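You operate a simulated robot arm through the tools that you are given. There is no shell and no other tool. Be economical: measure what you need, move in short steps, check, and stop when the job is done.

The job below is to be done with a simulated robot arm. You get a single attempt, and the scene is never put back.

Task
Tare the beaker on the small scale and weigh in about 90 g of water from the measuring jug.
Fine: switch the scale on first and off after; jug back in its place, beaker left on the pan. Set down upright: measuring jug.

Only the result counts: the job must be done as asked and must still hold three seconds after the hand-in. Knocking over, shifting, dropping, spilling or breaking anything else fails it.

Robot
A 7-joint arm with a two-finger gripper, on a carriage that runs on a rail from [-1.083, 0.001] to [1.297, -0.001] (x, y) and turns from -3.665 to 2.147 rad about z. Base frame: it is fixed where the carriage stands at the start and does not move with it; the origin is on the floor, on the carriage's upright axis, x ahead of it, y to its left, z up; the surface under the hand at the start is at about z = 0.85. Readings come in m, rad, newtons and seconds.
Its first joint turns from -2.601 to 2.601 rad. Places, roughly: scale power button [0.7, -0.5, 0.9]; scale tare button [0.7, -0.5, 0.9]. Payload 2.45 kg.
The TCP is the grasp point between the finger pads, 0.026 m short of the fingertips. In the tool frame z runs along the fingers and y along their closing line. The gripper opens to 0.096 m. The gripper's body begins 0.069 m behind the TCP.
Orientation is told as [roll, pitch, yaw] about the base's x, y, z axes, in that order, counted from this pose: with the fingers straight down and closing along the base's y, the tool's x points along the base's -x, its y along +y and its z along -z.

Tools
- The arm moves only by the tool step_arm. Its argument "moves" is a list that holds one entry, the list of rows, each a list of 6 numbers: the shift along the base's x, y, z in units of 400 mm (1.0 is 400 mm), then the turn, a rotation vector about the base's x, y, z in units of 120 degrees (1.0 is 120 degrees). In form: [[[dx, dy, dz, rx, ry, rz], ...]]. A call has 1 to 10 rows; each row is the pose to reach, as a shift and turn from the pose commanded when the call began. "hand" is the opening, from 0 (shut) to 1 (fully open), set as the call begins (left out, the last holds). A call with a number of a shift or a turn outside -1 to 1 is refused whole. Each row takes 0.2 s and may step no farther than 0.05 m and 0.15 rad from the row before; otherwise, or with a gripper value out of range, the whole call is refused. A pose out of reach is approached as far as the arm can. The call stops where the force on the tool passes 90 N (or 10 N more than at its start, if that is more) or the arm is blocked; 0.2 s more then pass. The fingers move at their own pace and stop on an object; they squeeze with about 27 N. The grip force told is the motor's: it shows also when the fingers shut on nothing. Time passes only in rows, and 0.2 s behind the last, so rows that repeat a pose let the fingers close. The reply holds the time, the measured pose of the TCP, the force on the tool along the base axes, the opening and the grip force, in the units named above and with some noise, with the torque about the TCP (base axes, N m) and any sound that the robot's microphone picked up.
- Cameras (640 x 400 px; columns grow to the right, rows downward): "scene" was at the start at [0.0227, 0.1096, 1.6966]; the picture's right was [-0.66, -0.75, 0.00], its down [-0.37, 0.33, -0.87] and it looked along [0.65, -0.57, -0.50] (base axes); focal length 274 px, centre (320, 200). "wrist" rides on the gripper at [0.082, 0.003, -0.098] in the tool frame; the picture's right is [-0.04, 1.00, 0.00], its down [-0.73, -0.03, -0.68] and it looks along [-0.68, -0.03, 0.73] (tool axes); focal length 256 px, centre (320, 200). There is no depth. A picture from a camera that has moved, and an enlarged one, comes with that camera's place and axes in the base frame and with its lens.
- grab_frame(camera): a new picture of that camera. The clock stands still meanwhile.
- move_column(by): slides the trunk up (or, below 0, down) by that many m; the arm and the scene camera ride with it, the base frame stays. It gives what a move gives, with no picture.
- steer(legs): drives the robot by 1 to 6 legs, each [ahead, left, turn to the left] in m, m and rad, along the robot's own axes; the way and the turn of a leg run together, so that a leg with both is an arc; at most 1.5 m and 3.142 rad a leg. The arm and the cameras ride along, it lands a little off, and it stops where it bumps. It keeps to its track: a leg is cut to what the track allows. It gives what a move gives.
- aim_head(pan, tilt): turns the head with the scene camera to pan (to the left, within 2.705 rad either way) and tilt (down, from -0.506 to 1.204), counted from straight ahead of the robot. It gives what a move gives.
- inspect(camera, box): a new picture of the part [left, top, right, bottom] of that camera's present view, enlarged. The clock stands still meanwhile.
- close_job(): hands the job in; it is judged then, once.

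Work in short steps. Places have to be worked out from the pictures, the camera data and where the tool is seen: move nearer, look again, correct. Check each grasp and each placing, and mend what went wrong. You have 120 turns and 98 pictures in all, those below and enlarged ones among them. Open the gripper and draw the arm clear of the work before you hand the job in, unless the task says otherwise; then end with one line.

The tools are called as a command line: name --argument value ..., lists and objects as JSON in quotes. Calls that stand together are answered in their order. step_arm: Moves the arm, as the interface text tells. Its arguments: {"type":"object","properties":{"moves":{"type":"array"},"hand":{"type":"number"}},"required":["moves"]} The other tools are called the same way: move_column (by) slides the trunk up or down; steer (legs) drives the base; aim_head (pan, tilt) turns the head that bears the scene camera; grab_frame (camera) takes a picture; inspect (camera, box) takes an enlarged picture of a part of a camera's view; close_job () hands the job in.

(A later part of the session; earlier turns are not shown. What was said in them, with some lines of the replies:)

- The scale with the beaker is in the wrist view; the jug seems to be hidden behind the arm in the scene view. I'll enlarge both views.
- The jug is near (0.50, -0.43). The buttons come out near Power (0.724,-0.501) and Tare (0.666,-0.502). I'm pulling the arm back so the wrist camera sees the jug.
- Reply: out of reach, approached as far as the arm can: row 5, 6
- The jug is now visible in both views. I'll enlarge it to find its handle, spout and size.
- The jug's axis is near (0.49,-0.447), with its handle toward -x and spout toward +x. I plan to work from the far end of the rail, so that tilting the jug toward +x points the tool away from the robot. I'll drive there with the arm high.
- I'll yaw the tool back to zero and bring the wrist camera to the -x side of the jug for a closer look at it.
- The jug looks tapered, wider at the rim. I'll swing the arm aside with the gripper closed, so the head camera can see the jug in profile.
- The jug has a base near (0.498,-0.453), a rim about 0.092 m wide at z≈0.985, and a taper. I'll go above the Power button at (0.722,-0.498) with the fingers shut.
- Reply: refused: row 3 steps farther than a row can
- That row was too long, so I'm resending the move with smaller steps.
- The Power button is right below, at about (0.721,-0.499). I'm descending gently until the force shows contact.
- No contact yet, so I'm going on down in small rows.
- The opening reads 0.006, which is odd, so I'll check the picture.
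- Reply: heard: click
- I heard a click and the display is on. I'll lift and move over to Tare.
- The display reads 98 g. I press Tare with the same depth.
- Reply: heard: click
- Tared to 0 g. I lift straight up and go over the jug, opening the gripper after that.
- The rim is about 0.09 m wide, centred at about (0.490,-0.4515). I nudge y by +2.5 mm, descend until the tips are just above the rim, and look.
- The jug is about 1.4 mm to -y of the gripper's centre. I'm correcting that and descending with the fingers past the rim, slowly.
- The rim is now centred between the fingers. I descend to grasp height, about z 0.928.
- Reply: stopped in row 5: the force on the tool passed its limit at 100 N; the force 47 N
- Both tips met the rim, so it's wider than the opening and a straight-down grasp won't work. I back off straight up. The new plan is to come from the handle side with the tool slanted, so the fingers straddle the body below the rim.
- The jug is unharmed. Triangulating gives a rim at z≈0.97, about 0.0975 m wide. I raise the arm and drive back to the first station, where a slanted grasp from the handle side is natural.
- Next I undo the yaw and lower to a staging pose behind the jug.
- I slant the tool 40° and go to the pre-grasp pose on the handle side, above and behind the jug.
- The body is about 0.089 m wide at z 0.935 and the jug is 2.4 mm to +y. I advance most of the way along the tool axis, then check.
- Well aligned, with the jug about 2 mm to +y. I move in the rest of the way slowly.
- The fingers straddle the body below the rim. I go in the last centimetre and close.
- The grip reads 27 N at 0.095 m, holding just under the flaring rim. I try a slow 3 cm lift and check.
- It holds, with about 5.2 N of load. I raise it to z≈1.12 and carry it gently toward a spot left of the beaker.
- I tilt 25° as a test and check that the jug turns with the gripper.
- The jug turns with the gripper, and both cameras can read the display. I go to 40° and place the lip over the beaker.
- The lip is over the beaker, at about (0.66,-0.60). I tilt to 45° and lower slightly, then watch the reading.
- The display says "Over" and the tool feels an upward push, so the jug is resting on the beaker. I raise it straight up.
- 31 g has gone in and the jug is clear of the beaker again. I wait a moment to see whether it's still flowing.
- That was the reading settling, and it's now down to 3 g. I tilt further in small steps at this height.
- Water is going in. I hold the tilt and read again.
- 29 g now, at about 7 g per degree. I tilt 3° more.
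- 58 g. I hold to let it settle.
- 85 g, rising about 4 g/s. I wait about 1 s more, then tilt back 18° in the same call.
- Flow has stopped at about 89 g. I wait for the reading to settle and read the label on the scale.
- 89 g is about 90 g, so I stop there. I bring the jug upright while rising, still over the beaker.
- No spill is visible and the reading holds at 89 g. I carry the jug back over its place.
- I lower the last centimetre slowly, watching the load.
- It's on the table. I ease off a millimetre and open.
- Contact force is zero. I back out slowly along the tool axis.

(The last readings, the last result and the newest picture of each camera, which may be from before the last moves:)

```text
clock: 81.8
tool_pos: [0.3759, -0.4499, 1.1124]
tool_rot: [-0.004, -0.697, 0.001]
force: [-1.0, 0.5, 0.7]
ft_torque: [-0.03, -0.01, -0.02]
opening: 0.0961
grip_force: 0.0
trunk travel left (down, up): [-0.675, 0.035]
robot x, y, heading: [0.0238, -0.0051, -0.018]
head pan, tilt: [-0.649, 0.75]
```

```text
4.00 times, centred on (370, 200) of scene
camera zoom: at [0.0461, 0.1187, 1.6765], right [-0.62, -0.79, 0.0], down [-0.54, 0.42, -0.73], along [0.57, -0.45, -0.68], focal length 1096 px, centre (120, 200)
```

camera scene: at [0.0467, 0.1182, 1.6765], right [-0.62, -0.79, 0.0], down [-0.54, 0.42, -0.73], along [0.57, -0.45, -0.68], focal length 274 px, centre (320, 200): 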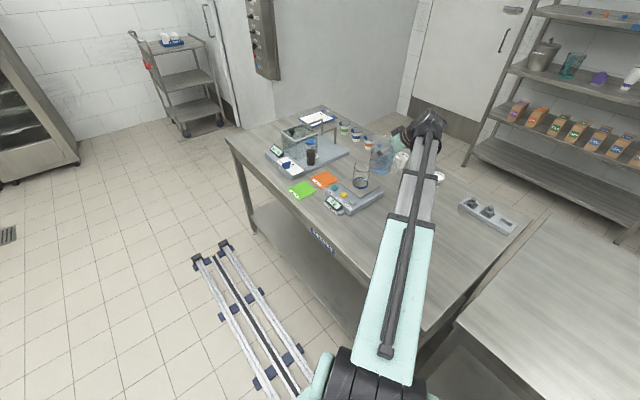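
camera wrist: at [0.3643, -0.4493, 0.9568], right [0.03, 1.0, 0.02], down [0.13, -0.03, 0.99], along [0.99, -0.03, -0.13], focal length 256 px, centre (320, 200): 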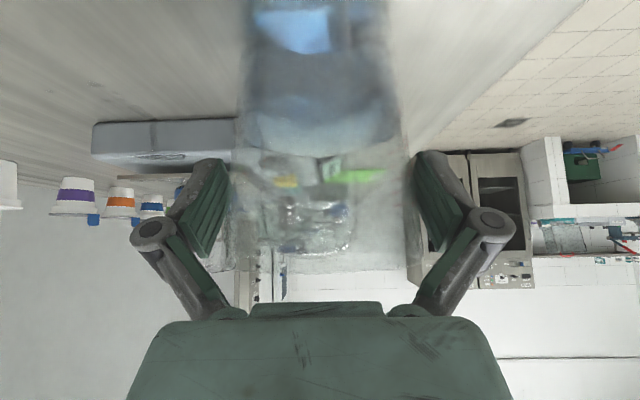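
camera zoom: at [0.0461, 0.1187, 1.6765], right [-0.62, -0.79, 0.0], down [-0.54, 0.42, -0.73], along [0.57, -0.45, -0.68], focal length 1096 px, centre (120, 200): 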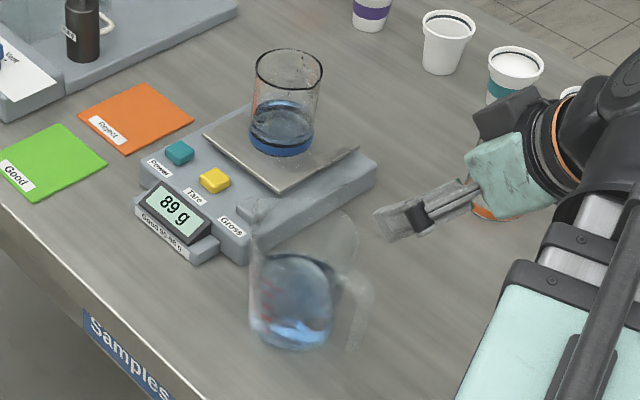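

The jug is upright in place and the display reads 89 g. I straighten the tool, close the fingers and go above Power, keeping high.

step_arm --moves '[[[0.0865, -0.012, 0, 0, 0.0555, 0], [0.173, -0.024, 0, 0, 0.111, 0], [0.2595, -0.036, 0, 0, 0.1665, 0], [0.346, -0.048, 0, 0, 0.222, 0], [0.4325, -0.06, 0, 0, 0.2775, 0], [0.519, -0.072, 0, 0, 0.333, 0], [0.6055, -0.084, 0, 0, 0.333, 0], [0.692, -0.096, 0, 0, 0.333, 0], [0.7785, -0.108, 0, 0, 0.333, 0], [0.865, -0.12, 0, 0, 0.333, 0]]]' --hand 0

step_arm --moves '[[[0, 0, -0.1, 0, 0, 0], [0, 0, -0.2, 0, 0, 0], [0, 0, -0.3, 0, 0, 0], [0, 0, -0.36, 0, 0, 0]]]'

grab_frame --camera "wrist"

```text
clock: 84.0
tool_pos: [0.7258, -0.4975, 1.1138]
tool_rot: [-0.004, 0.002, -0.001]
force: [-0.1, 0.3, 0.6]
ft_torque: [-0.01, 0.0, -0.01]
opening: 0.0002
grip_force: 27.2
trunk travel left (down, up): [-0.675, 0.035]
robot x, y, heading: [0.0226, 0.0016, -0.024]
head pan, tilt: [-0.649, 0.75]
```

```text
clock: 85.0
tool_pos: [0.7244, -0.4977, 0.966]
tool_rot: [-0.004, 0.0, 0.001]
force: [0.2, 0.0, -0.4]
ft_torque: [0.03, -0.02, -0.02]
opening: 0.0
grip_force: 27.1
trunk travel left (down, up): [-0.675, 0.035]
robot x, y, heading: [0.0268, 0.0012, -0.019]
head pan, tilt: [-0.649, 0.75]
```

```text
26 pictures are left
camera wrist: at [0.6434, -0.4947, 1.0641], right [0.04, 1.0, 0.0], down [0.73, -0.03, 0.68], along [0.68, -0.03, -0.73], focal length 256 px, centre (320, 200)
```

wrist: 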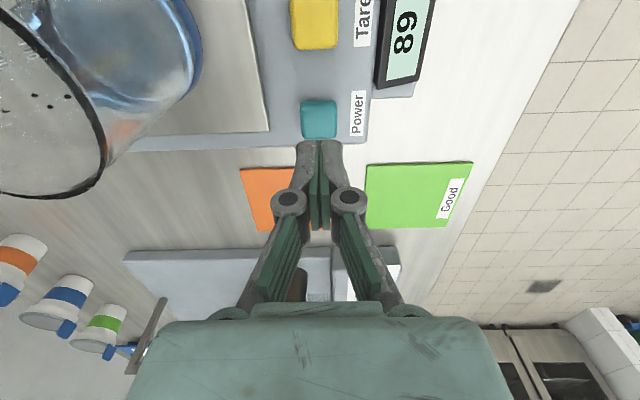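

Power is right under the fingertips. I descend and press as before.

step_arm --moves '[[[0, -0.002, -0.04, 0, 0, 0], [0, -0.002, -0.08, 0, 0, 0], [0, -0.002, -0.1, 0, 0, 0], [0, -0.002, -0.11, 0, 0, 0], [0, -0.002, -0.118, 0, 0, 0]]]'

grab_frame --camera "wrist"

```text
clock: 86.2
tool_pos: [0.724, -0.5001, 0.9206]
tool_rot: [-0.004, 0.0, 0.001]
force: [-0.6, 0.8, 1.9]
ft_torque: [-0.01, 0.0, -0.02]
opening: 0.0059
grip_force: 28.3
trunk travel left (down, up): [-0.675, 0.035]
robot x, y, heading: [0.025, 0.0012, -0.008]
head pan, tilt: [-0.649, 0.75]
```

```text
25 pictures are left
camera wrist: at [0.6425, -0.4969, 1.019], right [0.04, 1.0, 0.0], down [0.73, -0.03, 0.68], along [0.68, -0.03, -0.73], focal length 256 px, centre (320, 200)
```

wrist: 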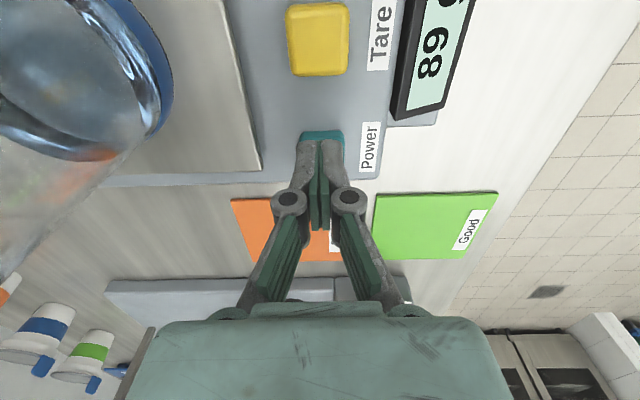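

Just touching and not clicked yet, so I press a few millimetres more.

step_arm --moves '[[[0, 0, -0.005, 0, 0, 0], [0, 0, -0.01, 0, 0, 0]]]'

grab_frame --camera "wrist"

```text
clock: 86.8
tool_pos: [0.7239, -0.5, 0.9181]
tool_rot: [-0.004, 0.002, -0.001]
force: [-0.1, -0.8, 7.9]
ft_torque: [-0.01, 0.02, 0.02]
opening: 0.006
grip_force: 28.7
trunk travel left (down, up): [-0.675, 0.035]
robot x, y, heading: [0.0198, 0.0023, -0.018]
head pan, tilt: [-0.649, 0.75]
heard: click
```

```text
24 pictures are left
camera wrist: at [0.6425, -0.4969, 1.0161], right [0.04, 1.0, -0.01], down [0.73, -0.03, 0.68], along [0.68, -0.03, -0.73], focal length 256 px, centre (320, 200)
```

wrist: 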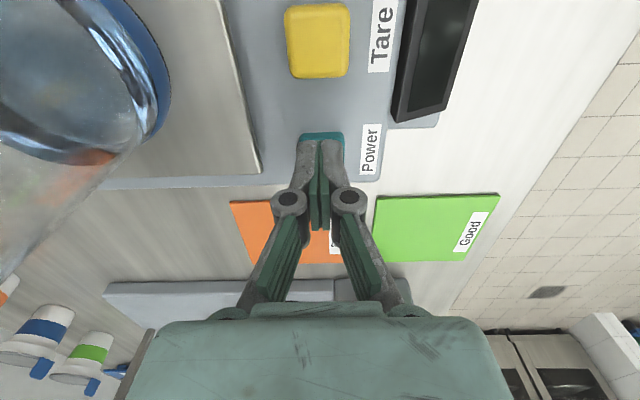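

I heard a click and the display is dark. I lift clear, then swing aside and open the gripper high up.

step_arm --moves '[[[0, 0, 0.05, 0, 0, 0], [0, 0, 0.15, 0, 0, 0], [0, 0, 0.27, 0, 0, 0], [0, 0, 0.39, 0, 0, 0], [0, 0, 0.51, 0, 0, 0], [0, 0, 0.63, 0, 0, 0], [0, 0, 0.75, 0, 0, 0]]]'

step_arm --moves '[[[-0.05, -0.09, 0, 0, 0, 0], [-0.1, -0.18, 0, 0, 0, 0], [-0.15, -0.27, 0, 0, 0, 0], [-0.2, -0.36, 0, 0, 0, 0], [-0.25, -0.45, 0, 0, 0, 0]]]' --hand 1

grab_frame --camera "scene"

inspect --camera "scene" --box '[310, 140, 430, 250]'

```text
clock: 88.4
tool_pos: [0.722, -0.5026, 1.221]
tool_rot: [-0.005, 0.0, 0.001]
force: [-0.4, 0.1, 0.4]
ft_torque: [0.0, 0.01, 0.01]
opening: 0.0002
grip_force: 28.9
trunk travel left (down, up): [-0.675, 0.035]
robot x, y, heading: [0.0241, -0.0013, -0.022]
head pan, tilt: [-0.649, 0.75]
```

```text
clock: 89.6
tool_pos: [0.6265, -0.682, 1.2196]
tool_rot: [-0.005, -0.001, 0.001]
force: [0.3, -0.6, 0.2]
ft_torque: [-0.01, 0.02, 0.01]
opening: 0.0959
grip_force: 0.1
trunk travel left (down, up): [-0.675, 0.035]
robot x, y, heading: [0.0235, 0.001, -0.022]
head pan, tilt: [-0.649, 0.75]
```

```text
23 pictures are left
camera scene: at [0.0462, 0.1185, 1.6765], right [-0.62, -0.79, 0.0], down [-0.54, 0.42, -0.73], along [0.57, -0.45, -0.68], focal length 274 px, centre (320, 200)
```

scene: 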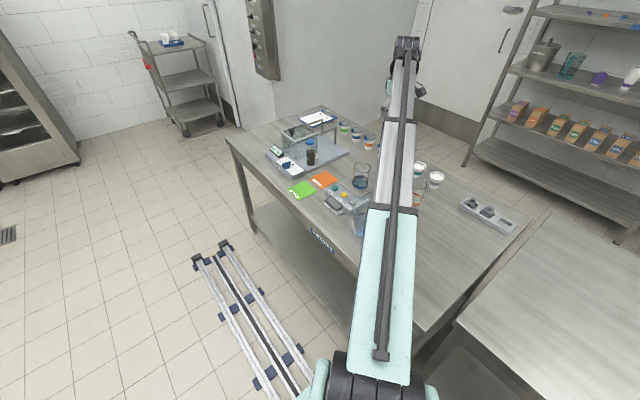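

```text
3.64 times, centred on (370, 195) of scene
camera zoom: at [0.0462, 0.1185, 1.6765], right [-0.62, -0.79, 0.0], down [-0.54, 0.42, -0.73], along [0.57, -0.45, -0.68], focal length 997 px, centre (138, 218)
```

zoom: 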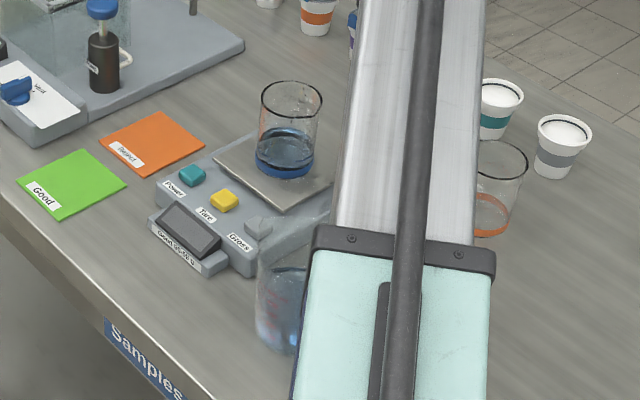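

The scale is off, the beaker is on the pan with its water, the jug is upright in its place, and the arm is clear with the gripper open. I'm handing in.

close_job

```text
The job is handed in.
```

I tared the beaker and weighed in 89 g of water. The scale is off, the beaker is on the pan, and the jug is upright back in its place. On the way, the fingers hit the jug's rim (100 N) and the jug briefly rested on the beaker; neither looked damaged, and I saw no spill.
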